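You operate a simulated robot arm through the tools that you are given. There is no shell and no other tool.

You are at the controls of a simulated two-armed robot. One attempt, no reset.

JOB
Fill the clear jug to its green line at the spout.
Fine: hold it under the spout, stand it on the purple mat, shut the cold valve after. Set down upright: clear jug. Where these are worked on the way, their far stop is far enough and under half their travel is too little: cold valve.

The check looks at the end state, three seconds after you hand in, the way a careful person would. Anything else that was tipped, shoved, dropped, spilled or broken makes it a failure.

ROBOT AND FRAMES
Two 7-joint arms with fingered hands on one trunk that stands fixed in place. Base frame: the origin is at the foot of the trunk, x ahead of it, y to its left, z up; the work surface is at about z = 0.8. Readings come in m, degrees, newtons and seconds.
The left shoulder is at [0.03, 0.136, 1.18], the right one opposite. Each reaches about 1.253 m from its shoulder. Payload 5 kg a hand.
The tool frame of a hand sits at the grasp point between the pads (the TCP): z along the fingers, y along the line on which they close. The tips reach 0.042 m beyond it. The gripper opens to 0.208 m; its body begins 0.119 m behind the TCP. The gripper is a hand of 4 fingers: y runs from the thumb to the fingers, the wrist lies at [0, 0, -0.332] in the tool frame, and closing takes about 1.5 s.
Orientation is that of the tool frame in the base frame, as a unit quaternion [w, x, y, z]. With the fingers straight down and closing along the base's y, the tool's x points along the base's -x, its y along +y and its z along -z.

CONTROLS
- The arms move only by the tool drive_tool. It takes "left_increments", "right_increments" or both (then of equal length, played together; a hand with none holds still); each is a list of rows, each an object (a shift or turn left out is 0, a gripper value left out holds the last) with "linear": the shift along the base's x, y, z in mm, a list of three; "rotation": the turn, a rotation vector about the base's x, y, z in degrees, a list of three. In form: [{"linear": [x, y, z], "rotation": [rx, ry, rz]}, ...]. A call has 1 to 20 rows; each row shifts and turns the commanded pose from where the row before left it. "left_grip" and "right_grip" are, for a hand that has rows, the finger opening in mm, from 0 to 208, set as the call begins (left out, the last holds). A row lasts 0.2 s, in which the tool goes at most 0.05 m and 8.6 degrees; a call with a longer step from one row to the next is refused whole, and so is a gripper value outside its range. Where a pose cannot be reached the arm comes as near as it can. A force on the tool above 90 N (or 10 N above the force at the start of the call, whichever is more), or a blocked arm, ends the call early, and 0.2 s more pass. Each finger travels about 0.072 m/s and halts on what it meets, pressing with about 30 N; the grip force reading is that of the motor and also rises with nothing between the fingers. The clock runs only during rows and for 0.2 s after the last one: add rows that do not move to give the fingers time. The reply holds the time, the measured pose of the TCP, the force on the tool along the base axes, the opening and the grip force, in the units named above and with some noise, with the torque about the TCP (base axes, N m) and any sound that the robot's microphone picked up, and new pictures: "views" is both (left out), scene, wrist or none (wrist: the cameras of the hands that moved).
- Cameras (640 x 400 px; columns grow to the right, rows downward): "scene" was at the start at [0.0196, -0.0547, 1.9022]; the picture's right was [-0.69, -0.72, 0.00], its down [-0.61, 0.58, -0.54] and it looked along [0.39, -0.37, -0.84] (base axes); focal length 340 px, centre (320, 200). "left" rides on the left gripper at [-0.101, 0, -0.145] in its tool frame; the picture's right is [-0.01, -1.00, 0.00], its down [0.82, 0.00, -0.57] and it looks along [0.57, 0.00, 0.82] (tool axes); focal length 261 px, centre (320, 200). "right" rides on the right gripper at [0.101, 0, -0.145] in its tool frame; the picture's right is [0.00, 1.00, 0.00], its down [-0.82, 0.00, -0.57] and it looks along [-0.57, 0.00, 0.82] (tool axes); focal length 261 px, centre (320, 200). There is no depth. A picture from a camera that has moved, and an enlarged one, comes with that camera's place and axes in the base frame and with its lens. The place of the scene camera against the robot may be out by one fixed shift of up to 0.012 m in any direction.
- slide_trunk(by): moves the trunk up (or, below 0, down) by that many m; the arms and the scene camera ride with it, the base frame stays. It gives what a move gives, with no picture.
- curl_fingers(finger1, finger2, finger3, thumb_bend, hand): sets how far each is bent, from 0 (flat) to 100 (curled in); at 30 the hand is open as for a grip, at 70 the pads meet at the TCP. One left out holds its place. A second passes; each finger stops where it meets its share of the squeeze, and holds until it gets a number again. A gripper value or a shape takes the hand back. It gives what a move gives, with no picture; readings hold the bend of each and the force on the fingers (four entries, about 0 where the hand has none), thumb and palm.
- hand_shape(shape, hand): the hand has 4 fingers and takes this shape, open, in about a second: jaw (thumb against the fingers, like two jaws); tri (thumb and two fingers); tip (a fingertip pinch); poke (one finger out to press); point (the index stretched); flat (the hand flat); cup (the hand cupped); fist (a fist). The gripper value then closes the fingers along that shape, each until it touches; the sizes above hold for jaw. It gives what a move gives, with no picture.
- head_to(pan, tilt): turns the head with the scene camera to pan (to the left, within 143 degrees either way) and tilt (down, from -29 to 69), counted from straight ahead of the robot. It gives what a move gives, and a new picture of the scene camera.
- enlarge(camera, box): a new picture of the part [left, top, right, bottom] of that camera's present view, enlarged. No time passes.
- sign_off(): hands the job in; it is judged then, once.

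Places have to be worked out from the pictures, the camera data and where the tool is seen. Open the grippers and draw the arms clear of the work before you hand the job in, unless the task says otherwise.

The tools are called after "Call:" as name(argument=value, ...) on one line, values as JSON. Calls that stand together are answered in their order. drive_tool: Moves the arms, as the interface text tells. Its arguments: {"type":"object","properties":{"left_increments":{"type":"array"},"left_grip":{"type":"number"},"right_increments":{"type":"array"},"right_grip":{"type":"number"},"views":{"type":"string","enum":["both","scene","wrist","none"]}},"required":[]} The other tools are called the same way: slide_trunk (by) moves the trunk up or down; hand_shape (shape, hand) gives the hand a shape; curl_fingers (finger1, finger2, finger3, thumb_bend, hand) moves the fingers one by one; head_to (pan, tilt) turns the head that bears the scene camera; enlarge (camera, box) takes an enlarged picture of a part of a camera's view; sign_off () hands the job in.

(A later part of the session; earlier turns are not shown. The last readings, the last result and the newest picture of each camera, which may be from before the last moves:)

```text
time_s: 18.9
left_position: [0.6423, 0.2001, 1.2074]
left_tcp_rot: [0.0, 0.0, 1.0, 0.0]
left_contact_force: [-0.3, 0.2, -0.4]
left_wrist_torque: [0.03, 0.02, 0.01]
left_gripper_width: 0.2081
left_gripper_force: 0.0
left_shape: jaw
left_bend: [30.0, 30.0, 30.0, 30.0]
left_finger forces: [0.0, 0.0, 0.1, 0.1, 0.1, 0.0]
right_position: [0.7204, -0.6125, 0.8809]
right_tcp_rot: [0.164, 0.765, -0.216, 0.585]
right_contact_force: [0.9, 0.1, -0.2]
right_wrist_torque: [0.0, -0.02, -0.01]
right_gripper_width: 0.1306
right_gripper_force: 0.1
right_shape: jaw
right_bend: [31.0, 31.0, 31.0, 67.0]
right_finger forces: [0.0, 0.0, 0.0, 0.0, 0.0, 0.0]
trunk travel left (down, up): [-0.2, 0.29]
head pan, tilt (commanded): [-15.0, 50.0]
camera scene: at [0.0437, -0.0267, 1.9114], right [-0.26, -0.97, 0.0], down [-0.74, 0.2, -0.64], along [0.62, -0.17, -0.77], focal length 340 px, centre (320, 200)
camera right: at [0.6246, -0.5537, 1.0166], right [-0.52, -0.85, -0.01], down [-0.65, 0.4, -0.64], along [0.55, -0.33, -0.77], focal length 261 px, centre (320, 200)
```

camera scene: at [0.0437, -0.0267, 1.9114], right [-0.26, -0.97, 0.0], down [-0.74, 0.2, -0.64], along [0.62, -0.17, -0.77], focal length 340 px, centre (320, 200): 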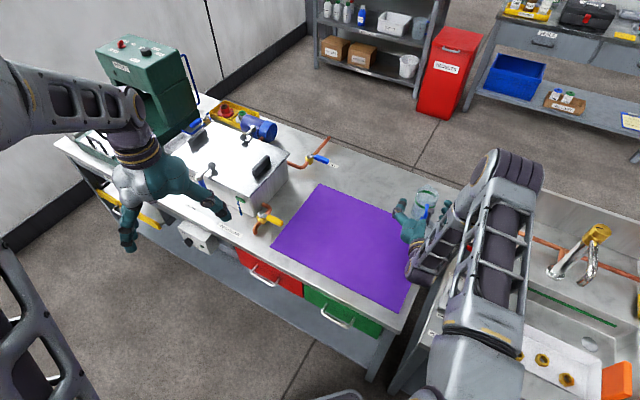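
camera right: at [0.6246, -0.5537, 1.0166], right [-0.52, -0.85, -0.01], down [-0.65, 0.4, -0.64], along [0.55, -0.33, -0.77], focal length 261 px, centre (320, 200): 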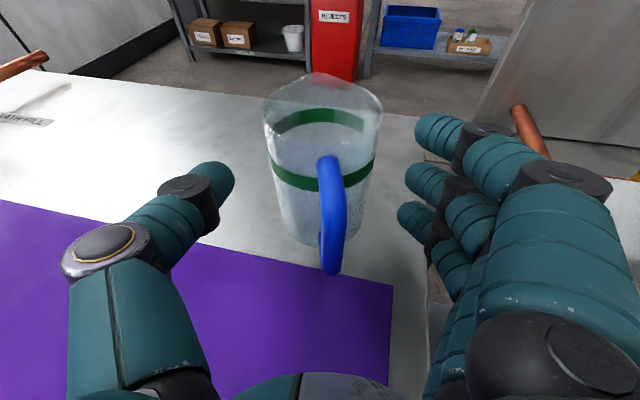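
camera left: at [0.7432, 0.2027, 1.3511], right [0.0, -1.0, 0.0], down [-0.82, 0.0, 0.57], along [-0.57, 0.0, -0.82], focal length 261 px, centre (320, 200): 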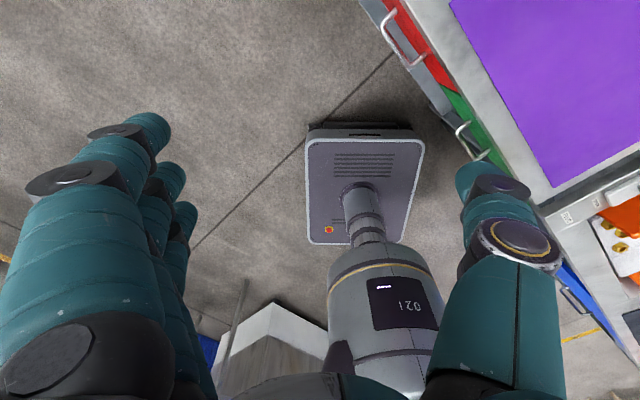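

Clear on both sides with the handle centred. I'll advance the last 0.055 m, then close on the jug.

Call:
drive_tool(right_increments=[{"linear": [16, -10, 0]}, {"linear": [16, -10, 0]}, {"linear": [14, -8.5, 0]}], views="wrist")

```text
time_s: 19.7
left_position: [0.6423, 0.1997, 1.207]
left_tcp_rot: [0.0, 0.0, 1.0, 0.0]
left_contact_force: [-0.6, 0.8, -0.3]
left_wrist_torque: [0.07, 0.02, 0.01]
left_gripper_width: 0.2078
left_gripper_force: 0.0
left_shape: jaw
left_bend: [30.0, 30.0, 30.0, 30.0]
left_finger forces: [0.1, 0.1, 0.1, 0.0, 0.0, 0.0]
right_position: [0.7668, -0.641, 0.8807]
right_tcp_rot: [0.165, 0.764, -0.216, 0.585]
right_contact_force: [0.3, 0.6, -0.8]
right_wrist_torque: [0.0, -0.04, 0.02]
right_gripper_width: 0.1304
right_gripper_force: 0.0
right_shape: jaw
right_bend: [31.0, 31.0, 31.0, 67.0]
right_finger forces: [0.0, 0.0, 0.0, 0.0, 0.0, 0.0]
trunk travel left (down, up): [-0.2, 0.29]
head pan, tilt (commanded): [-15.0, 50.0]
camera right: at [0.6715, -0.5811, 1.0155], right [-0.52, -0.85, -0.01], down [-0.65, 0.4, -0.64], along [0.55, -0.33, -0.77], focal length 261 px, centre (320, 200)
```

right: 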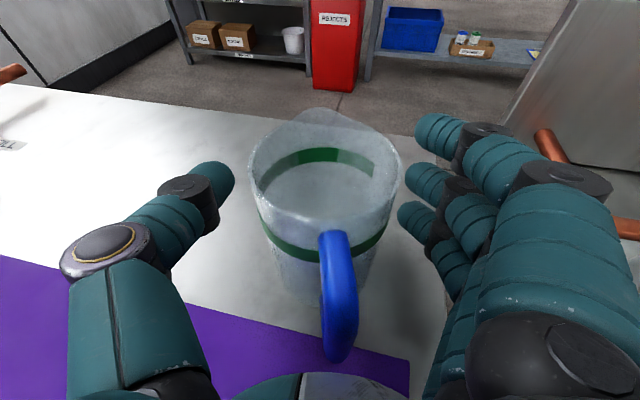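

TCP is on the jug's axis. Closing the right hand now.

Call:
drive_tool(right_grip=50, right_increments=[{}, {}, {}, {}, {}, {}, {}], views="wrist")

```text
time_s: 21.3
left_position: [0.6402, 0.1995, 1.2075]
left_tcp_rot: [0.0, 0.0, 1.0, 0.0]
left_contact_force: [0.0, 0.6, 0.4]
left_wrist_torque: [0.01, -0.01, -0.01]
left_gripper_width: 0.2082
left_gripper_force: 0.1
left_shape: jaw
left_bend: [30.0, 30.0, 30.0, 30.0]
left_finger forces: [0.0, 0.1, 0.0, 0.1, 0.0, 0.0]
right_position: [0.7677, -0.6387, 0.8814]
right_tcp_rot: [0.165, 0.764, -0.216, 0.585]
right_contact_force: [2.7, 0.6, 4.4]
right_wrist_torque: [0.1, 0.04, -0.04]
right_gripper_width: 0.0549
right_gripper_force: 29.5
right_shape: jaw
right_bend: [73.0, 73.0, 74.0, 73.0]
right_finger forces: [8.2, 7.9, 8.9, 0.0, 26.2, 0.1]
trunk travel left (down, up): [-0.2, 0.29]
head pan, tilt (commanded): [-15.0, 50.0]
camera right: at [0.6714, -0.5804, 1.0168], right [-0.52, -0.85, -0.01], down [-0.65, 0.4, -0.64], along [0.55, -0.33, -0.77], focal length 261 px, centre (320, 200)
```

right: 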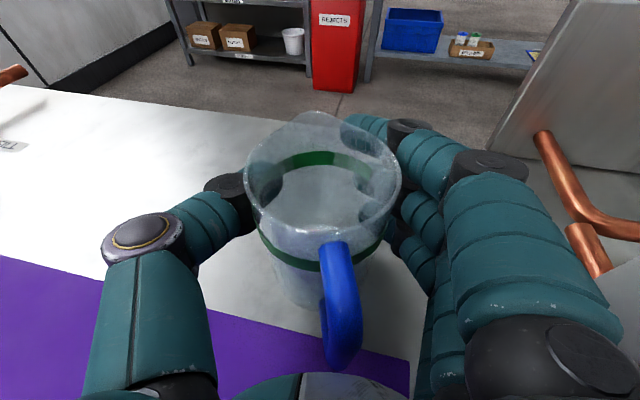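

Firm grip (29.5 N, all fingers and the thumb loaded) and the jug is still upright. I'll lift it gently by 40 mm.

Call:
drive_tool(right_increments=[{"linear": [0, 0, 5]}, {"linear": [0, 0, 10]}, {"linear": [0, 0, 12]}, {"linear": [0, 0, 13]}, {}], views="both")

```text
time_s: 22.5
left_position: [0.6418, 0.2001, 1.2074]
left_tcp_rot: [-0.001, 0.0, 1.0, 0.001]
left_contact_force: [0.2, 0.2, -0.4]
left_wrist_torque: [-0.01, 0.02, 0.01]
left_gripper_width: 0.2079
left_gripper_force: 0.1
left_shape: jaw
left_bend: [30.0, 30.0, 30.0, 30.0]
left_finger forces: [0.0, 0.0, 0.0, 0.0, 0.0, 0.0]
right_position: [0.7673, -0.6391, 0.9219]
right_tcp_rot: [0.165, 0.764, -0.216, 0.585]
right_contact_force: [0.7, -0.6, 0.5]
right_wrist_torque: [0.0, 0.03, 0.01]
right_gripper_width: 0.0376
right_gripper_force: 30.0
right_shape: jaw
right_bend: [74.0, 75.0, 75.0, 74.0]
right_finger forces: [0.0, 0.0, 0.2, 0.0, 0.1, 0.0]
trunk travel left (down, up): [-0.2, 0.29]
head pan, tilt (commanded): [-15.0, 50.0]
camera scene: at [0.0439, -0.0264, 1.9114], right [-0.26, -0.97, 0.0], down [-0.74, 0.2, -0.64], along [0.62, -0.17, -0.77], focal length 340 px, centre (320, 200)
camera right: at [0.6708, -0.5798, 1.0563], right [-0.52, -0.85, -0.01], down [-0.65, 0.4, -0.64], along [0.55, -0.33, -0.77], focal length 261 px, centre (320, 200)
```

scene: 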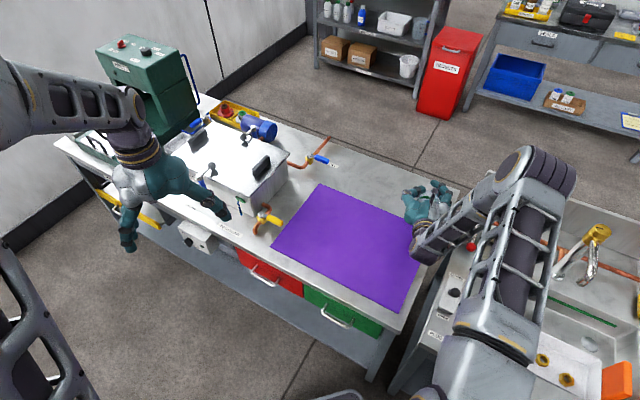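
right: 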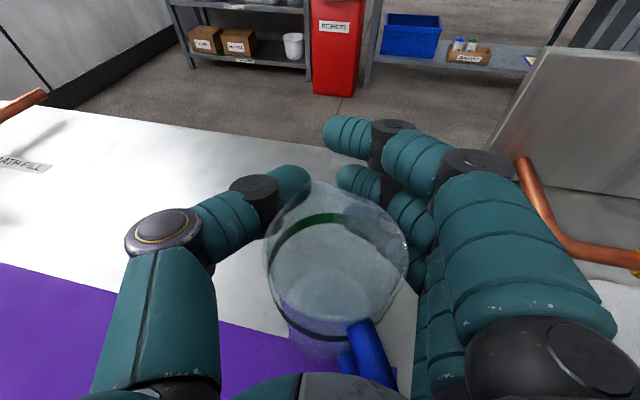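

The finger forces fell to zero: the jug slid toward the palm instead of lifting. I'll look closely at how it stands before doing anything else.

Call:
enlarge(camera="scene", box=[380, 160, 480, 250])

Call:
enlarge(camera="right", box=[200, 130, 460, 400])

```text
4.44 times, centred on (430, 205) of scene
camera zoom: at [0.0439, -0.0264, 1.9114], right [-0.26, -0.97, 0.0], down [-0.74, 0.2, -0.64], along [0.62, -0.17, -0.77], focal length 1512 px, centre (-169, 178)
```

zoom: 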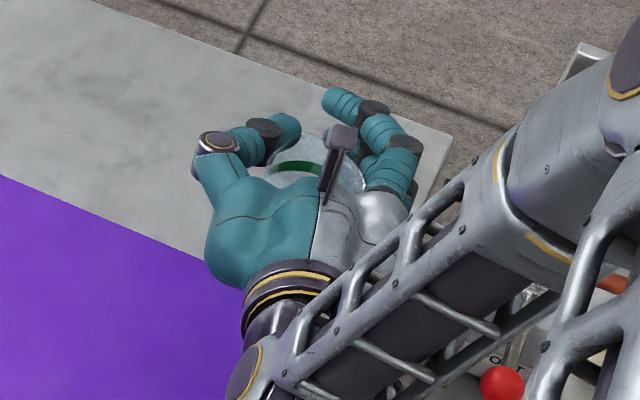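

```text
1.48 times, centred on (330, 265) of right
camera zoom: at [0.6708, -0.5798, 1.0563], right [-0.52, -0.85, -0.01], down [-0.65, 0.4, -0.64], along [0.55, -0.33, -0.77], focal length 386 px, centre (305, 104)
```

zoom: 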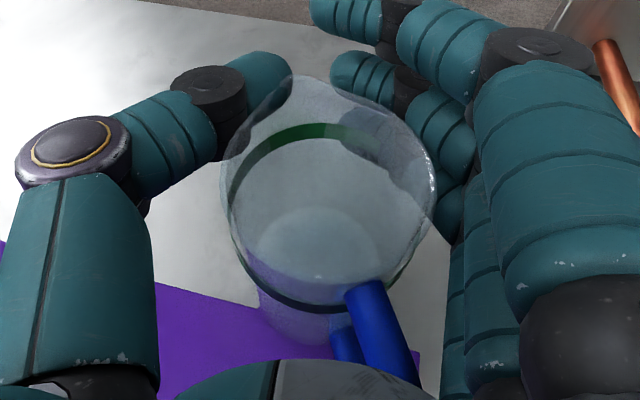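

The underactuated fingers wrapped past the jug's far side and drew it toward the palm. It now stands loose inside the hand, with no load on any finger. I'll open the hand to 120 mm and look again.

Call:
drive_tool(right_grip=120, right_increments=[{}, {}, {}, {}, {}], views="wrist")

```text
time_s: 23.7
left_position: [0.6411, 0.2008, 1.2054]
left_tcp_rot: [0.0, 0.0, 1.0, 0.0]
left_contact_force: [-1.0, 0.1, -0.2]
left_wrist_torque: [0.01, 0.01, 0.02]
left_gripper_width: 0.2081
left_gripper_force: 0.1
left_shape: jaw
left_bend: [30.0, 30.0, 30.0, 30.0]
left_finger forces: [0.0, 0.1, 0.0, 0.1, 0.1, 0.0]
right_position: [0.7675, -0.639, 0.9212]
right_tcp_rot: [0.165, 0.764, -0.216, 0.585]
right_contact_force: [0.3, -0.5, 0.2]
right_wrist_torque: [-0.01, -0.02, -0.01]
right_gripper_width: 0.1194
right_gripper_force: 0.1
right_shape: jaw
right_bend: [72.0, 72.0, 72.0, 70.0]
right_finger forces: [0.0, 0.0, 0.0, 0.0, 0.0, 0.0]
trunk travel left (down, up): [-0.2, 0.29]
head pan, tilt (commanded): [-15.0, 50.0]
camera right: at [0.6707, -0.5798, 1.0565], right [-0.52, -0.85, -0.01], down [-0.65, 0.4, -0.64], along [0.55, -0.33, -0.77], focal length 261 px, centre (320, 200)
```

right: 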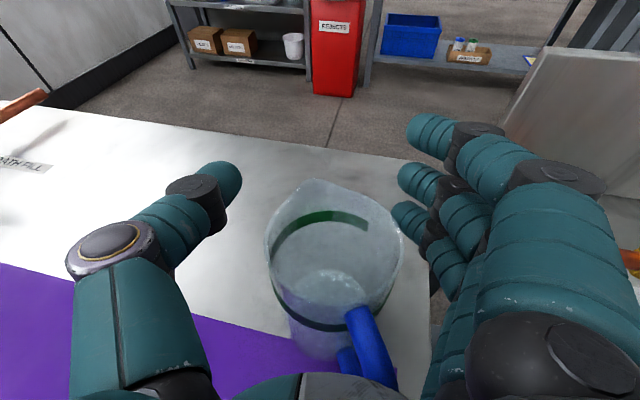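

The jug is standing upright on the table, about 34 mm nearer the palm, and nothing was tipped. The fingertips touch about 33 mm beyond the TCP, so to pinch at the widest point the TCP should sit about 30 mm short of the jug's axis. I'll centre sideways, back off 64 mm and return to z ≈ 0.88.

Call:
drive_tool(right_increments=[{"linear": [-5, -8.5, 0]}, {"linear": [-14, 8.5, 0]}, {"linear": [-14, 8.5, -10]}, {"linear": [-14, 8.5, -15]}, {"linear": [-12, 7.5, -15]}], views="both")

```text
time_s: 24.9
left_position: [0.6416, 0.2003, 1.2078]
left_tcp_rot: [0.0, 0.0, 1.0, 0.001]
left_contact_force: [-0.4, 0.1, 0.3]
left_wrist_torque: [0.02, 0.0, 0.01]
left_gripper_width: 0.2079
left_gripper_force: 0.1
left_shape: jaw
left_bend: [30.0, 30.0, 30.0, 30.0]
left_finger forces: [0.0, 0.0, 0.0, 0.1, 0.1, 0.0]
right_position: [0.7083, -0.6139, 0.8812]
right_tcp_rot: [0.164, 0.764, -0.216, 0.586]
right_contact_force: [0.7, -0.3, -0.1]
right_wrist_torque: [0.02, 0.05, 0.02]
right_gripper_width: 0.1192
right_gripper_force: 0.1
right_shape: jaw
right_bend: [72.0, 72.0, 72.0, 70.0]
right_finger forces: [0.1, 0.0, 0.1, 0.1, 0.0, 0.0]
trunk travel left (down, up): [-0.2, 0.29]
head pan, tilt (commanded): [-15.0, 50.0]
camera scene: at [0.0434, -0.0269, 1.9114], right [-0.26, -0.97, 0.0], down [-0.74, 0.2, -0.64], along [0.62, -0.17, -0.77], focal length 340 px, centre (320, 200)
camera right: at [0.6117, -0.5551, 1.0163], right [-0.52, -0.85, -0.01], down [-0.65, 0.4, -0.64], along [0.55, -0.33, -0.77], focal length 261 px, centre (320, 200)
```

scene: 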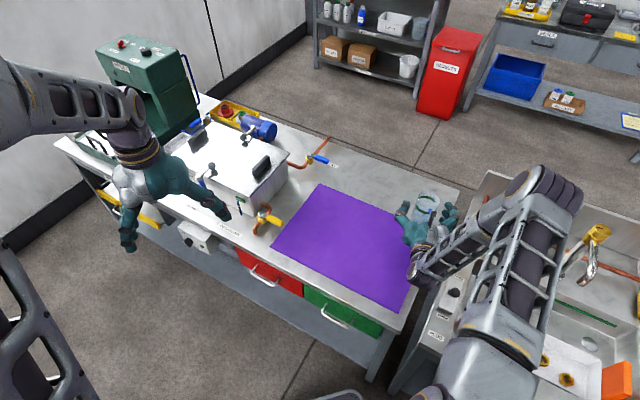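
right: 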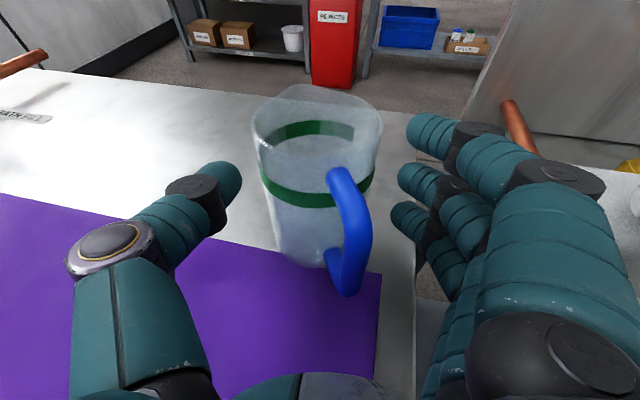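

I'll enlarge the hand view to measure how far the jug's axis is ahead of the TCP.

Call:
enlarge(camera="right", box=[220, 60, 420, 310])

Call:
enlarge(camera="scene", box=[380, 160, 480, 260])

```text
1.60 times, centred on (320, 185) of right
camera zoom: at [0.6117, -0.5551, 1.0163], right [-0.52, -0.85, -0.01], down [-0.65, 0.4, -0.64], along [0.55, -0.33, -0.77], focal length 417 px, centre (320, 224)
```

zoom: 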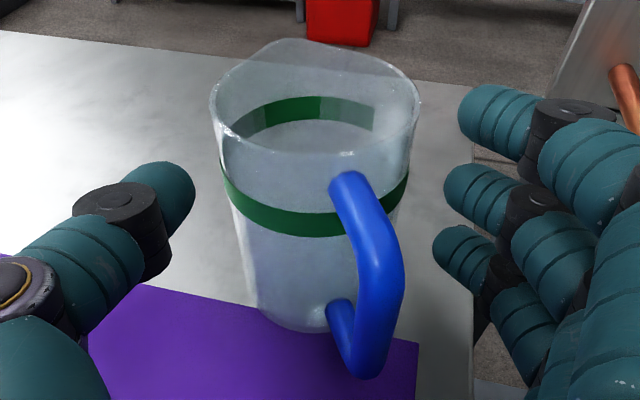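

```text
4.00 times, centred on (430, 210) of scene
camera zoom: at [0.0434, -0.0269, 1.9114], right [-0.26, -0.97, 0.0], down [-0.74, 0.2, -0.64], along [0.62, -0.17, -0.77], focal length 1360 px, centre (-120, 160)
```

zoom: 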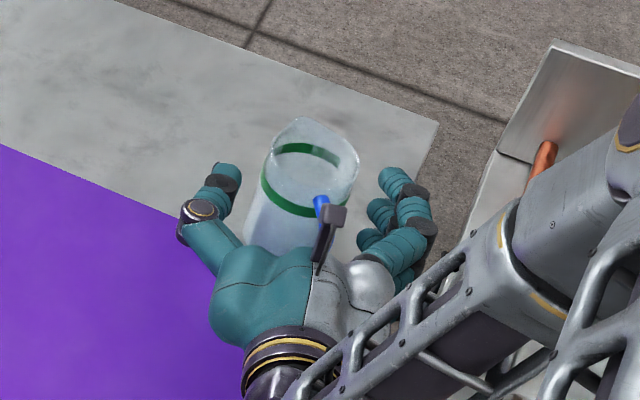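

The jug axis is about 30 mm ahead of the TCP, as intended. I'll shift 4 mm left to centre, then close again.

Call:
drive_tool(right_increments=[{"linear": [2, 3.4, 0]}, {}], views="none")

Call:
drive_tool(right_grip=40, right_increments=[{}, {}, {}, {}, {}], views="wrist")

```text
time_s: 25.5
left_position: [0.6399, 0.201, 1.2082]
left_tcp_rot: [0.0, 0.0, 1.0, -0.001]
left_contact_force: [0.2, 0.3, 0.4]
left_wrist_torque: [-0.02, -0.02, 0.0]
left_gripper_width: 0.2079
left_gripper_force: 0.0
left_shape: jaw
left_bend: [30.0, 30.0, 30.0, 30.0]
left_finger forces: [0.1, 0.0, 0.0, 0.0, 0.0, 0.0]
right_position: [0.7106, -0.6108, 0.8809]
right_tcp_rot: [0.165, 0.764, -0.216, 0.585]
right_contact_force: [0.5, -1.1, -0.1]
right_wrist_torque: [0.0, -0.01, -0.01]
right_gripper_width: 0.1192
right_gripper_force: 0.1
right_shape: jaw
right_bend: [72.0, 72.0, 72.0, 70.0]
right_finger forces: [0.2, 0.1, 0.0, 0.0, 0.0, 0.0]
trunk travel left (down, up): [-0.2, 0.29]
head pan, tilt (commanded): [-15.0, 50.0]
```

```text
time_s: 26.7
left_position: [0.6412, 0.2013, 1.2068]
left_tcp_rot: [0.0, 0.0, 1.0, 0.0]
left_contact_force: [0.5, 0.2, -0.4]
left_wrist_torque: [-0.01, -0.04, -0.04]
left_gripper_width: 0.2079
left_gripper_force: 0.1
left_shape: jaw
left_bend: [30.0, 30.0, 30.0, 30.0]
left_finger forces: [0.1, 0.1, 0.1, 0.0, 0.0, 0.0]
right_position: [0.7106, -0.6112, 0.8823]
right_tcp_rot: [0.165, 0.764, -0.216, 0.585]
right_contact_force: [0.9, -0.4, 0.6]
right_wrist_torque: [-0.06, 0.0, 0.04]
right_gripper_width: 0.0751
right_gripper_force: 30.0
right_shape: jaw
right_bend: [73.0, 73.0, 73.0, 70.0]
right_finger forces: [9.4, 9.3, 8.6, 0.0, 26.8, 0.0]
trunk travel left (down, up): [-0.2, 0.29]
head pan, tilt (commanded): [-15.0, 50.0]
camera right: at [0.6139, -0.5511, 1.0165], right [-0.52, -0.85, -0.01], down [-0.65, 0.4, -0.64], along [0.55, -0.33, -0.77], focal length 261 px, centre (320, 200)
```

right: 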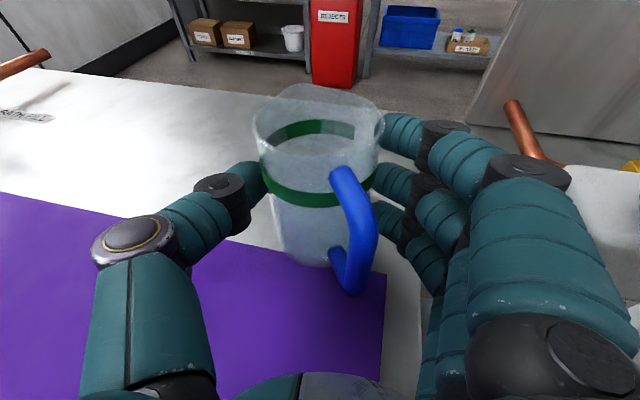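

Good: the width is 75 mm, about the jug's full diameter, with evenly shared forces and no sideways push. I'll lift 10 mm and check.

Call:
drive_tool(right_increments=[{"linear": [0, 0, 3]}, {"linear": [0, 0, 3]}, {"linear": [0, 0, 4]}, {}, {}], views="wrist")

```text
time_s: 27.9
left_position: [0.6404, 0.1996, 1.2051]
left_tcp_rot: [0.001, 0.0, 1.0, 0.0]
left_contact_force: [-0.1, 0.5, 0.8]
left_wrist_torque: [-0.02, -0.02, 0.01]
left_gripper_width: 0.208
left_gripper_force: 0.1
left_shape: jaw
left_bend: [30.0, 30.0, 30.0, 30.0]
left_finger forces: [0.1, 0.0, 0.1, 0.0, 0.1, 0.1]
right_position: [0.7093, -0.6119, 0.8907]
right_tcp_rot: [0.164, 0.764, -0.215, 0.586]
right_contact_force: [1.1, -0.1, -1.4]
right_wrist_torque: [0.0, -0.01, -0.01]
right_gripper_width: 0.0751
right_gripper_force: 29.7
right_shape: jaw
right_bend: [73.0, 73.0, 73.0, 70.0]
right_finger forces: [9.3, 9.2, 8.4, 0.0, 27.3, 0.0]
trunk travel left (down, up): [-0.2, 0.29]
head pan, tilt (commanded): [-15.0, 50.0]
camera right: at [0.6138, -0.5516, 1.0258], right [-0.52, -0.85, -0.01], down [-0.65, 0.4, -0.64], along [0.55, -0.33, -0.77], focal length 261 px, centre (320, 200)
```

right: 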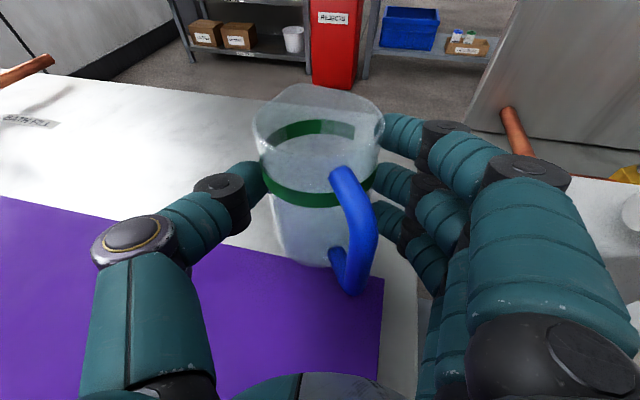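

The jug rides firmly in the hand (about 1.4 N, empty) with no slip. I'll raise it well above the levers before carrying it over to the sink.

Call:
drive_tool(right_increments=[{"linear": [0, 0, 15]}, {"linear": [-5, 3, 28]}, {"linear": [-8, 4, 30]}, {"linear": [-10, 5, 30]}, {"linear": [-10, 5, 30]}, {"linear": [-10, 5, 25]}, {"linear": [-8, 4, 12]}], views="both")

```text
time_s: 29.5
left_position: [0.6411, 0.1998, 1.2072]
left_tcp_rot: [0.0, 0.0, 1.0, 0.0]
left_contact_force: [0.2, 0.0, -0.2]
left_wrist_torque: [-0.01, 0.0, 0.01]
left_gripper_width: 0.2079
left_gripper_force: 0.2
left_shape: jaw
left_bend: [30.0, 30.0, 30.0, 30.0]
left_finger forces: [0.0, 0.0, 0.0, 0.0, 0.1, 0.1]
right_position: [0.6573, -0.5864, 1.0628]
right_tcp_rot: [0.164, 0.765, -0.216, 0.585]
right_contact_force: [0.6, 0.3, -0.3]
right_wrist_torque: [0.03, 0.02, 0.0]
right_gripper_width: 0.075
right_gripper_force: 30.0
right_shape: jaw
right_bend: [73.0, 73.0, 73.0, 70.0]
right_finger forces: [9.3, 9.1, 8.4, 0.1, 27.3, 0.0]
trunk travel left (down, up): [-0.2, 0.29]
head pan, tilt (commanded): [-15.0, 50.0]
camera scene: at [0.0432, -0.0262, 1.9114], right [-0.26, -0.97, 0.0], down [-0.74, 0.2, -0.64], along [0.62, -0.17, -0.77], focal length 340 px, centre (320, 200)
camera right: at [0.5614, -0.5263, 1.1979], right [-0.52, -0.85, -0.01], down [-0.65, 0.4, -0.64], along [0.55, -0.33, -0.77], focal length 261 px, centre (320, 200)
```

scene: 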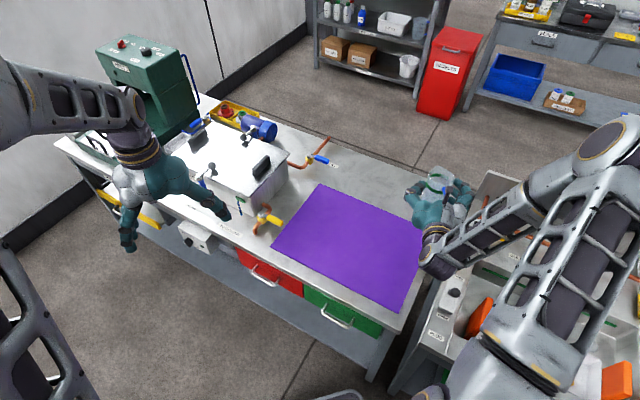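
right: 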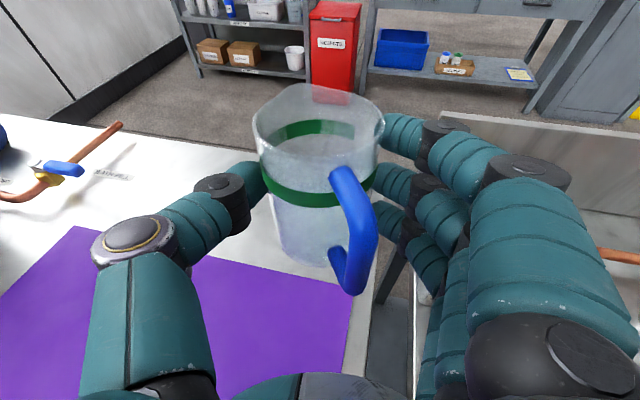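

I'll swing the jug around to the front of the sink, staying well short of the spout, turning the hand 13° as it goes.

Call:
drive_tool(right_increments=[{"linear": [-20, 0, 4], "rotation": [0, 0, -1.9]}, {"linear": [-34, -1, 4], "rotation": [0, 0, -1.9]}, {"linear": [-36, -1, 4], "rotation": [0, 0, -1.9]}, {"linear": [-36, -1, 4], "rotation": [0, 0, -1.9]}, {"linear": [-36, -1, 0], "rotation": [0, 0, -1.9]}, {"linear": [-36, -1, 0], "rotation": [0, 0, -1.9]}, {"linear": [-34, -1, 0], "rotation": [0, 0, -2.0]}, {"linear": [-20, 0, 0]}], views="both")

```text
time_s: 31.3
left_position: [0.6418, 0.2003, 1.2064]
left_tcp_rot: [0.0, 0.0, 1.0, 0.0]
left_contact_force: [-0.7, -0.9, -0.4]
left_wrist_torque: [0.04, -0.01, 0.01]
left_gripper_width: 0.2078
left_gripper_force: 0.1
left_shape: jaw
left_bend: [30.0, 30.0, 30.0, 30.0]
left_finger forces: [0.1, 0.0, 0.0, 0.0, 0.1, 0.0]
right_position: [0.4405, -0.6239, 1.044]
right_tcp_rot: [0.231, 0.734, -0.303, 0.562]
right_contact_force: [-0.6, -0.5, -0.5]
right_wrist_torque: [0.03, 0.01, -0.02]
right_gripper_width: 0.0752
right_gripper_force: 29.3
right_shape: jaw
right_bend: [73.0, 73.0, 73.0, 70.0]
right_finger forces: [9.3, 9.2, 8.5, 0.0, 27.2, 0.0]
right hand out of reach, approached as far as the arm can: row 5, 6, 7, 8
trunk travel left (down, up): [-0.2, 0.29]
head pan, tilt (commanded): [-15.0, 50.0]
camera scene: at [0.043, -0.0269, 1.9114], right [-0.26, -0.97, 0.0], down [-0.74, 0.2, -0.64], along [0.62, -0.17, -0.77], focal length 340 px, centre (320, 200)
camera right: at [0.361, -0.542, 1.1779], right [-0.71, -0.71, -0.01], down [-0.54, 0.54, -0.64], along [0.46, -0.45, -0.77], focal length 261 px, centre (320, 200)
```

scene: 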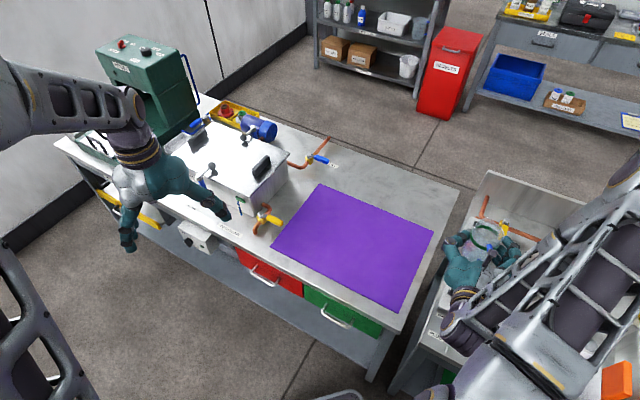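
right: 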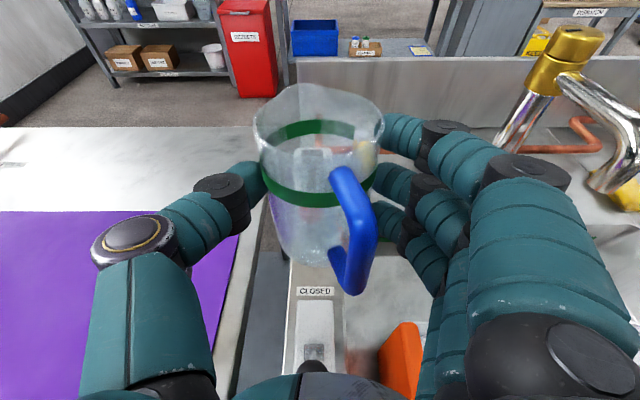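

The arm folded too tightly here, with the wrist only about 0.32 m from the shoulder. Raising the trunk will give it room, so I'll slide up 0.12 m; the hand and jug ride along in free space.

Call:
slide_trunk(by=0.12)

Call:
head_to(pan=-70, tilt=52)

```text
time_s: 32.8
left_position: [0.6406, 0.2003, 1.3265]
left_tcp_rot: [0.0, -0.001, 1.0, 0.0]
left_contact_force: [0.2, 0.0, 0.3]
left_wrist_torque: [-0.01, -0.01, -0.03]
left_gripper_width: 0.2077
left_gripper_force: 0.1
left_shape: jaw
left_bend: [30.0, 30.0, 30.0, 30.0]
left_finger forces: [0.1, 0.0, 0.0, 0.0, 0.0, 0.0]
right_position: [0.4422, -0.6226, 1.1628]
right_tcp_rot: [0.232, 0.734, -0.304, 0.562]
right_contact_force: [0.3, -0.2, -1.3]
right_wrist_torque: [0.01, 0.0, 0.0]
right_gripper_width: 0.075
right_gripper_force: 30.1
right_shape: jaw
right_bend: [73.0, 73.0, 73.0, 70.0]
right_finger forces: [9.3, 9.3, 8.4, 0.0, 27.3, 0.0]
trunk travel left (down, up): [-0.32, 0.17]
head pan, tilt (commanded): [-15.0, 50.0]
```

```text
time_s: 34.0
left_position: [0.641, 0.2007, 1.3262]
left_tcp_rot: [0.0, 0.0, 1.0, 0.0]
left_contact_force: [-0.2, -0.5, -0.2]
left_wrist_torque: [0.02, -0.01, 0.04]
left_gripper_width: 0.208
left_gripper_force: 0.1
left_shape: jaw
left_bend: [30.0, 30.0, 30.0, 30.0]
left_finger forces: [0.0, 0.0, 0.0, 0.1, 0.0, 0.0]
right_position: [0.442, -0.623, 1.1643]
right_tcp_rot: [0.232, 0.733, -0.303, 0.562]
right_contact_force: [1.0, -0.7, -2.3]
right_wrist_torque: [0.03, 0.05, 0.0]
right_gripper_width: 0.075
right_gripper_force: 30.6
right_shape: jaw
right_bend: [73.0, 73.0, 73.0, 70.0]
right_finger forces: [9.3, 9.2, 8.4, 0.0, 27.2, 0.1]
trunk travel left (down, up): [-0.32, 0.17]
head pan, tilt (commanded): [-70.0, 52.0]
camera scene: at [-0.0052, -0.0771, 2.0288], right [-0.94, -0.34, 0.0], down [-0.27, 0.74, -0.62], along [0.21, -0.58, -0.79], focal length 340 px, centre (320, 200)
```

scene: 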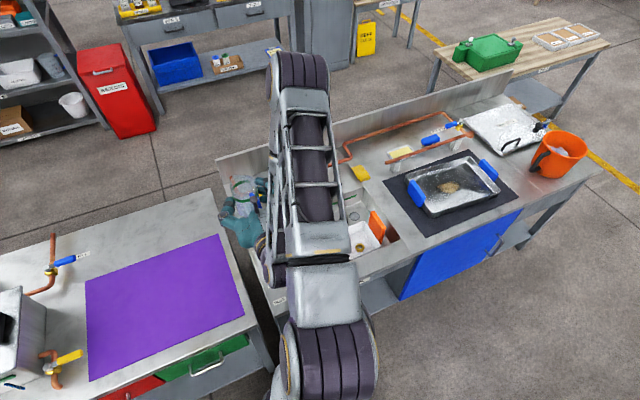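

With the trunk raised the arm is less folded. I'll lower a little and carry the jug across in front of the spout, keeping H (bench depth) below the outlet.

Call:
drive_tool(right_increments=[{"linear": [-4, -4, -24]}, {"linear": [-6, -5, -26]}, {"linear": [-10, -8, -26]}, {"linear": [-20, -14, -20]}, {"linear": [-28, -20, -4]}, {"linear": [-30, -21, 0]}, {"linear": [-30, -21, 0]}], views="both")

```text
time_s: 35.6
left_position: [0.6399, 0.2009, 1.3267]
left_tcp_rot: [0.001, -0.001, 1.0, 0.0]
left_contact_force: [0.2, -0.3, 0.9]
left_wrist_torque: [0.02, -0.13, 0.0]
left_gripper_width: 0.2078
left_gripper_force: 0.1
left_shape: jaw
left_bend: [30.0, 30.0, 30.0, 30.0]
left_finger forces: [0.0, 0.0, 0.0, 0.1, 0.1, 0.0]
right_position: [0.3137, -0.7154, 1.0625]
right_tcp_rot: [0.231, 0.734, -0.303, 0.562]
right_contact_force: [0.8, 0.1, -0.5]
right_wrist_torque: [0.01, 0.01, 0.04]
right_gripper_width: 0.075
right_gripper_force: 30.0
right_shape: jaw
right_bend: [73.0, 73.0, 73.0, 70.0]
right_finger forces: [9.4, 9.1, 8.4, 0.0, 27.5, 0.1]
trunk travel left (down, up): [-0.32, 0.17]
head pan, tilt (commanded): [-70.0, 52.0]
camera scene: at [-0.0074, -0.078, 2.0288], right [-0.94, -0.34, 0.0], down [-0.27, 0.74, -0.62], along [0.21, -0.58, -0.79], focal length 340 px, centre (320, 200)
camera right: at [0.2331, -0.6354, 1.1977], right [-0.71, -0.71, -0.01], down [-0.54, 0.54, -0.64], along [0.46, -0.45, -0.77], focal length 261 px, centre (320, 200)
```

scene: 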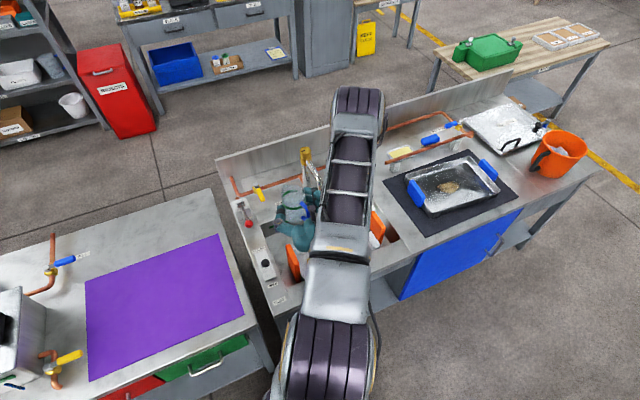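
right: 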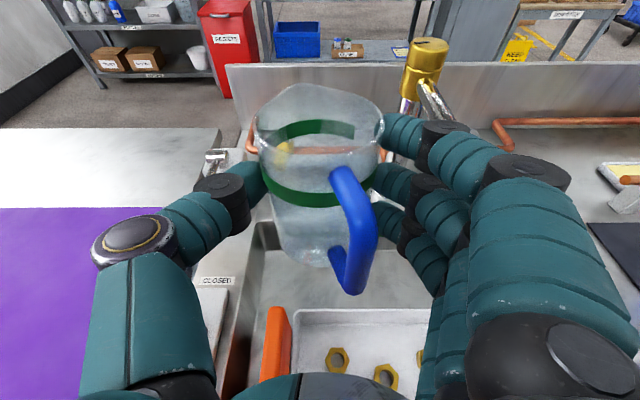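

No trouble. I'll continue so the jug is directly in front of the spout outlet, at about R = 0.44.

Call:
drive_tool(right_increments=[{"linear": [-28, -18, 0]}, {"linear": [-30, -20, 0]}, {"linear": [-30, -20, 0]}, {"linear": [-28, -20, 0]}], views="both")

```text
time_s: 36.6
left_position: [0.6392, 0.2001, 1.3281]
left_tcp_rot: [0.001, -0.001, 1.0, -0.001]
left_contact_force: [-0.4, -0.9, -0.5]
left_wrist_torque: [0.03, -0.11, 0.03]
left_gripper_width: 0.2077
left_gripper_force: 0.1
left_shape: jaw
left_bend: [30.0, 30.0, 30.0, 30.0]
left_finger forces: [0.0, 0.0, 0.0, 0.1, 0.0, 0.1]
right_position: [0.1962, -0.796, 1.0632]
right_tcp_rot: [0.232, 0.733, -0.304, 0.563]
right_contact_force: [0.5, 0.1, -1.8]
right_wrist_torque: [-0.04, 0.01, 0.0]
right_gripper_width: 0.0748
right_gripper_force: 30.1
right_shape: jaw
right_bend: [73.0, 73.0, 73.0, 70.0]
right_finger forces: [9.5, 9.5, 8.4, 0.0, 27.5, 0.0]
trunk travel left (down, up): [-0.32, 0.17]
head pan, tilt (commanded): [-70.0, 52.0]
camera scene: at [-0.0075, -0.0779, 2.0288], right [-0.94, -0.34, 0.0], down [-0.27, 0.74, -0.62], along [0.21, -0.58, -0.79], focal length 340 px, centre (320, 200)
camera right: at [0.116, -0.715, 1.198], right [-0.71, -0.71, -0.01], down [-0.54, 0.54, -0.64], along [0.46, -0.45, -0.77], focal length 261 px, centre (320, 200)
```

scene: 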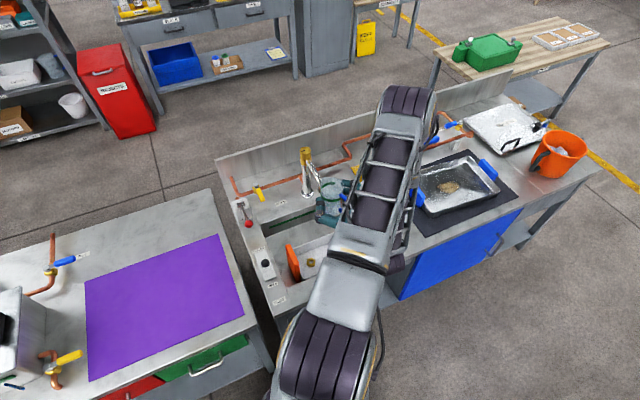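
right: 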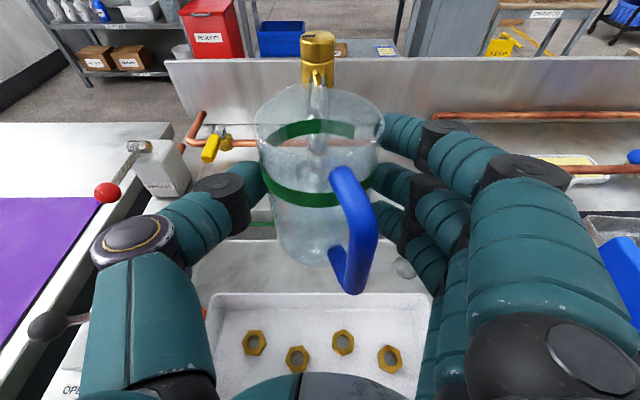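

The jug is in line with the spout in the hand's view. I'll rehearse the fill pose with the empty jug now: lower to z ≈ 0.905, then check clearance to the outlet.

Call:
drive_tool(right_increments=[{"linear": [0, 0, -25]}, {"linear": [0, 0, -35]}, {"linear": [0, 0, -35]}, {"linear": [0, 0, -35]}, {"linear": [0, 0, -28]}], views="both")

Call:
enlarge(camera="scene", box=[250, 130, 410, 230])

```text
time_s: 37.8
left_position: [0.6417, 0.2003, 1.3272]
left_tcp_rot: [0.0, 0.0, 1.0, -0.001]
left_contact_force: [0.0, 0.3, -0.1]
left_wrist_torque: [-0.02, 0.02, -0.03]
left_gripper_width: 0.2078
left_gripper_force: 0.1
left_shape: jaw
left_bend: [30.0, 30.0, 30.0, 30.0]
left_finger forces: [0.0, 0.0, 0.0, 0.1, 0.0, 0.0]
right_position: [0.1997, -0.7924, 0.9055]
right_tcp_rot: [0.232, 0.733, -0.304, 0.562]
right_contact_force: [0.0, -0.4, 0.4]
right_wrist_torque: [0.09, 0.03, 0.03]
right_gripper_width: 0.0746
right_gripper_force: 30.0
right_shape: jaw
right_bend: [73.0, 73.0, 73.0, 70.0]
right_finger forces: [9.5, 9.3, 8.4, 0.0, 27.5, 0.1]
trunk travel left (down, up): [-0.32, 0.17]
head pan, tilt (commanded): [-70.0, 52.0]
camera scene: at [-0.005, -0.0776, 2.0287], right [-0.94, -0.34, 0.0], down [-0.27, 0.74, -0.62], along [0.21, -0.58, -0.79], focal length 340 px, centre (320, 200)
camera right: at [0.1195, -0.7122, 1.0399], right [-0.71, -0.71, -0.01], down [-0.54, 0.54, -0.64], along [0.46, -0.45, -0.77], focal length 261 px, centre (320, 200)
```

scene: 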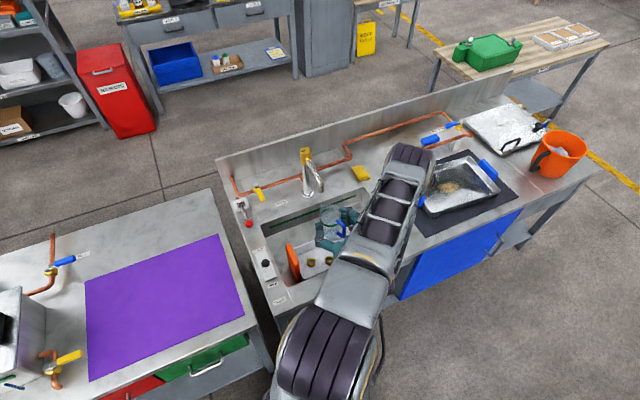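
right: 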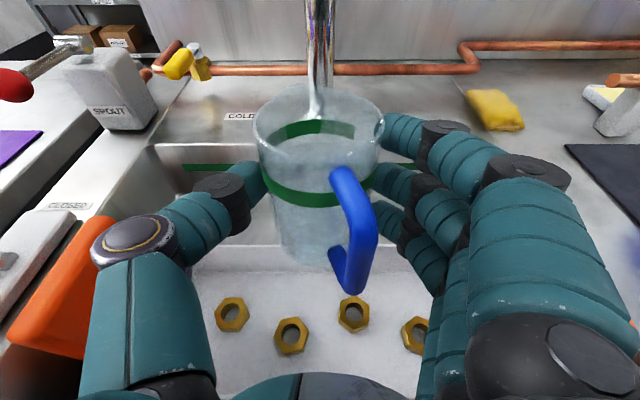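

```text
4.00 times, centred on (330, 180) of scene
camera zoom: at [-0.005, -0.0776, 2.0287], right [-0.94, -0.34, 0.0], down [-0.27, 0.74, -0.62], along [0.21, -0.58, -0.79], focal length 1360 px, centre (280, 280)
```

zoom: 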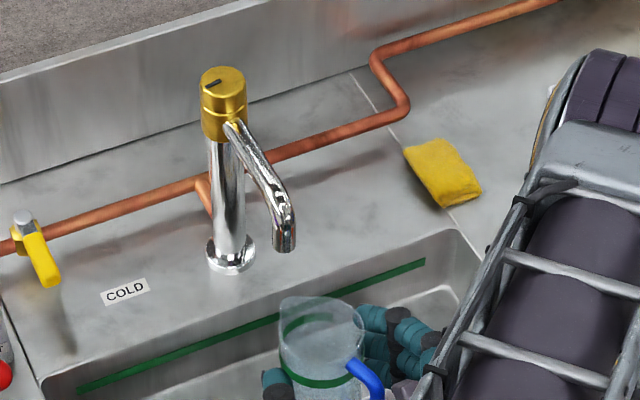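

The outlet, the jug and the handle are all in view. I'll zoom in further to compare the outlet tip height with the jug's rim.

Call:
enlarge(camera="scene", box=[300, 160, 364, 240])

Call:
enlarge(camera="right", box=[230, 0, 410, 290])

```text
5.00 times, centred on (332, 200) of scene
camera zoom: at [-0.005, -0.0776, 2.0287], right [-0.94, -0.34, 0.0], down [-0.27, 0.74, -0.62], along [0.21, -0.58, -0.79], focal length 1701 px, centre (260, 200)
```

zoom: 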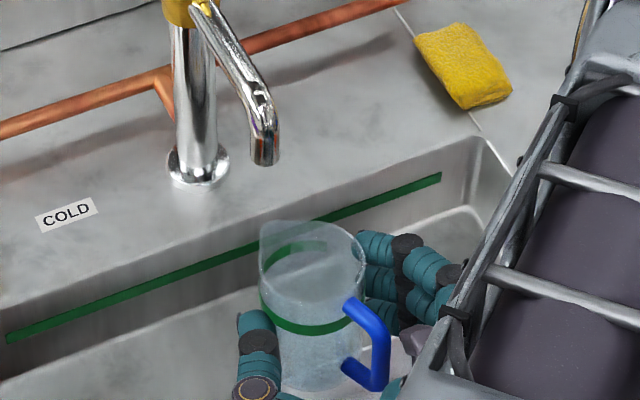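

```text
1.38 times, centred on (320, 145) of right
camera zoom: at [0.1195, -0.7122, 1.0399], right [-0.71, -0.71, -0.01], down [-0.54, 0.54, -0.64], along [0.46, -0.45, -0.77], focal length 360 px, centre (320, 276)
```

zoom: 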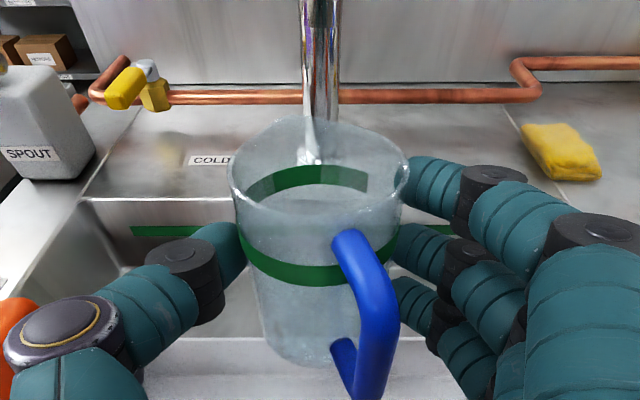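

The outlet is about 88 mm ahead at z ≈ 0.97–1.0, and the rim is near 0.955. I'll drop another 20 mm for safety and advance in small steps to check that the fill pose is reachable.

Call:
drive_tool(right_increments=[{"linear": [0, 0, -20]}, {"linear": [12, -12, 0]}, {"linear": [16, -16, 0]}, {"linear": [16, -17, 0]}, {"linear": [16, -17, 0]}], views="both")

Call:
enlarge(camera="scene", box=[290, 150, 370, 230])

```text
time_s: 39.0
left_position: [0.6424, 0.2011, 1.3276]
left_tcp_rot: [0.0, 0.001, 1.0, 0.0]
left_contact_force: [1.3, -0.2, -0.2]
left_wrist_torque: [0.05, 0.03, -0.01]
left_gripper_width: 0.2079
left_gripper_force: 0.1
left_shape: jaw
left_bend: [30.0, 30.0, 30.0, 30.0]
left_finger forces: [0.0, 0.0, 0.0, 0.1, 0.0, 0.1]
right_position: [0.257, -0.8559, 0.8843]
right_tcp_rot: [0.231, 0.734, -0.303, 0.563]
right_contact_force: [-0.6, 0.1, -0.6]
right_wrist_torque: [0.0, -0.02, 0.0]
right_gripper_width: 0.0746
right_gripper_force: 29.6
right_shape: jaw
right_bend: [73.0, 73.0, 73.0, 70.0]
right_finger forces: [9.4, 9.3, 8.5, 0.0, 27.5, 0.1]
trunk travel left (down, up): [-0.32, 0.17]
head pan, tilt (commanded): [-70.0, 52.0]
camera scene: at [-0.0047, -0.0775, 2.0287], right [-0.94, -0.34, 0.0], down [-0.27, 0.74, -0.62], along [0.21, -0.58, -0.79], focal length 340 px, centre (320, 200)
camera right: at [0.1766, -0.7747, 1.019], right [-0.71, -0.71, -0.01], down [-0.54, 0.54, -0.64], along [0.46, -0.45, -0.77], focal length 261 px, centre (320, 200)
```

scene: 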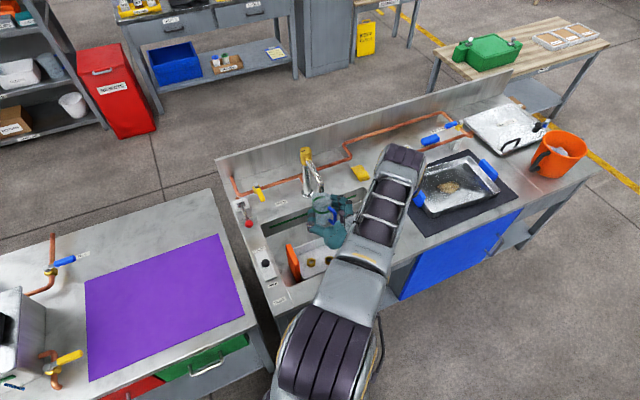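
right: 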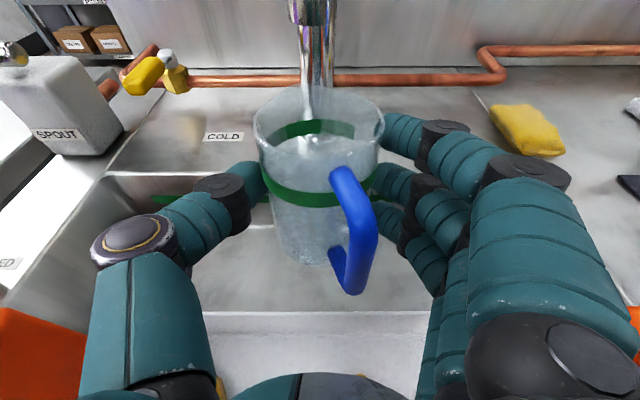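

```text
5.00 times, centred on (330, 190) of scene
camera zoom: at [-0.0047, -0.0775, 2.0287], right [-0.94, -0.34, 0.0], down [-0.27, 0.74, -0.62], along [0.21, -0.58, -0.79], focal length 1701 px, centre (270, 250)
```

zoom: 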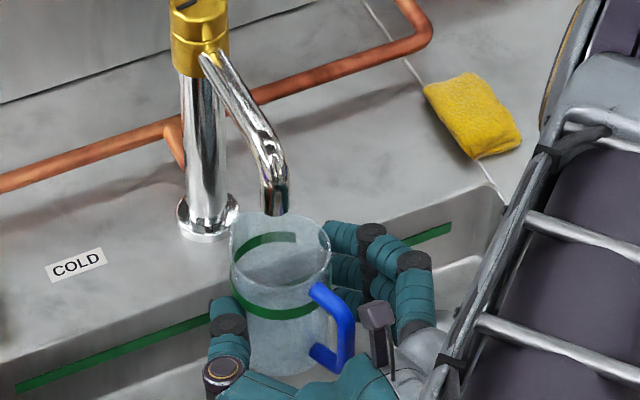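

The fill pose works: the outlet at about (0.283, -0.877, 0.979) is right above the jug's centre, with about 40 mm between outlet and rim. The left arm can barely reach the cold valve and would brush the red lever, so the right hand will do everything in turn: I'll stand the jug on the mat, open the valve, and then bring the jug back. First I'll retrace the path.

Call:
drive_tool(right_increments=[{"linear": [-14, 15, 0]}, {"linear": [-14, 16, 0]}, {"linear": [-14, 16, 0]}, {"linear": [-15, 16, 0]}, {"linear": [0, 0, 30]}, {"linear": [0, 0, 38]}, {"linear": [0, 0, 38]}, {"linear": [0, 0, 38]}, {"linear": [0, 0, 30]}, {"linear": [28, 19, 0]}, {"linear": [29, 19, 0]}, {"linear": [29, 20, 0]}, {"linear": [29, 20, 0]}, {"linear": [31, 22, 4]}, {"linear": [32, 23, 4]}, {"linear": [32, 23, 4]}, {"linear": [32, 23, 4]}], views="both")

```text
time_s: 42.6
left_position: [0.6423, 0.201, 1.3256]
left_tcp_rot: [0.0, 0.001, 1.0, 0.001]
left_contact_force: [0.8, 0.2, -0.6]
left_wrist_torque: [-0.03, 0.14, -0.01]
left_gripper_width: 0.2079
left_gripper_force: 0.1
left_shape: jaw
left_bend: [30.0, 30.0, 30.0, 30.0]
left_finger forces: [0.1, 0.0, 0.0, 0.0, 0.1, 0.0]
right_position: [0.4429, -0.6219, 1.0751]
right_tcp_rot: [0.233, 0.734, -0.304, 0.561]
right_contact_force: [-0.2, 1.0, -1.0]
right_wrist_torque: [-0.01, -0.02, -0.02]
right_gripper_width: 0.0749
right_gripper_force: 30.2
right_shape: jaw
right_bend: [73.0, 73.0, 73.0, 70.0]
right_finger forces: [9.5, 9.4, 8.5, 0.0, 27.7, 0.0]
trunk travel left (down, up): [-0.32, 0.17]
head pan, tilt (commanded): [-70.0, 52.0]
camera scene: at [-0.003, -0.0763, 2.0288], right [-0.94, -0.34, 0.0], down [-0.27, 0.74, -0.62], along [0.21, -0.58, -0.79], focal length 340 px, centre (320, 200)
camera right: at [0.3631, -0.5413, 1.2095], right [-0.71, -0.71, 0.0], down [-0.54, 0.54, -0.64], along [0.46, -0.45, -0.77], focal length 261 px, centre (320, 200)
```

scene: 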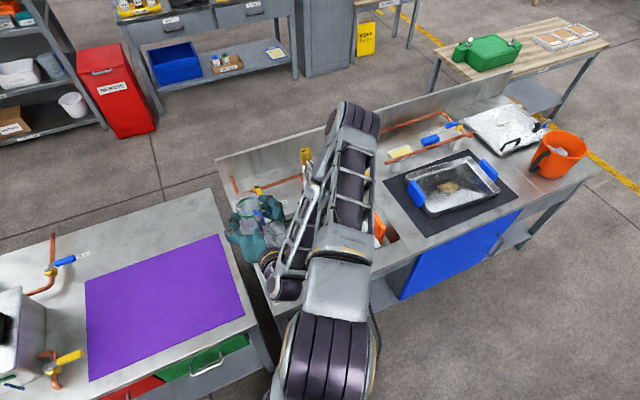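
right: 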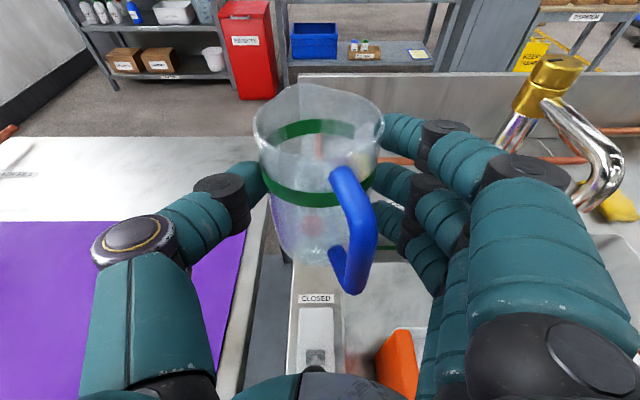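

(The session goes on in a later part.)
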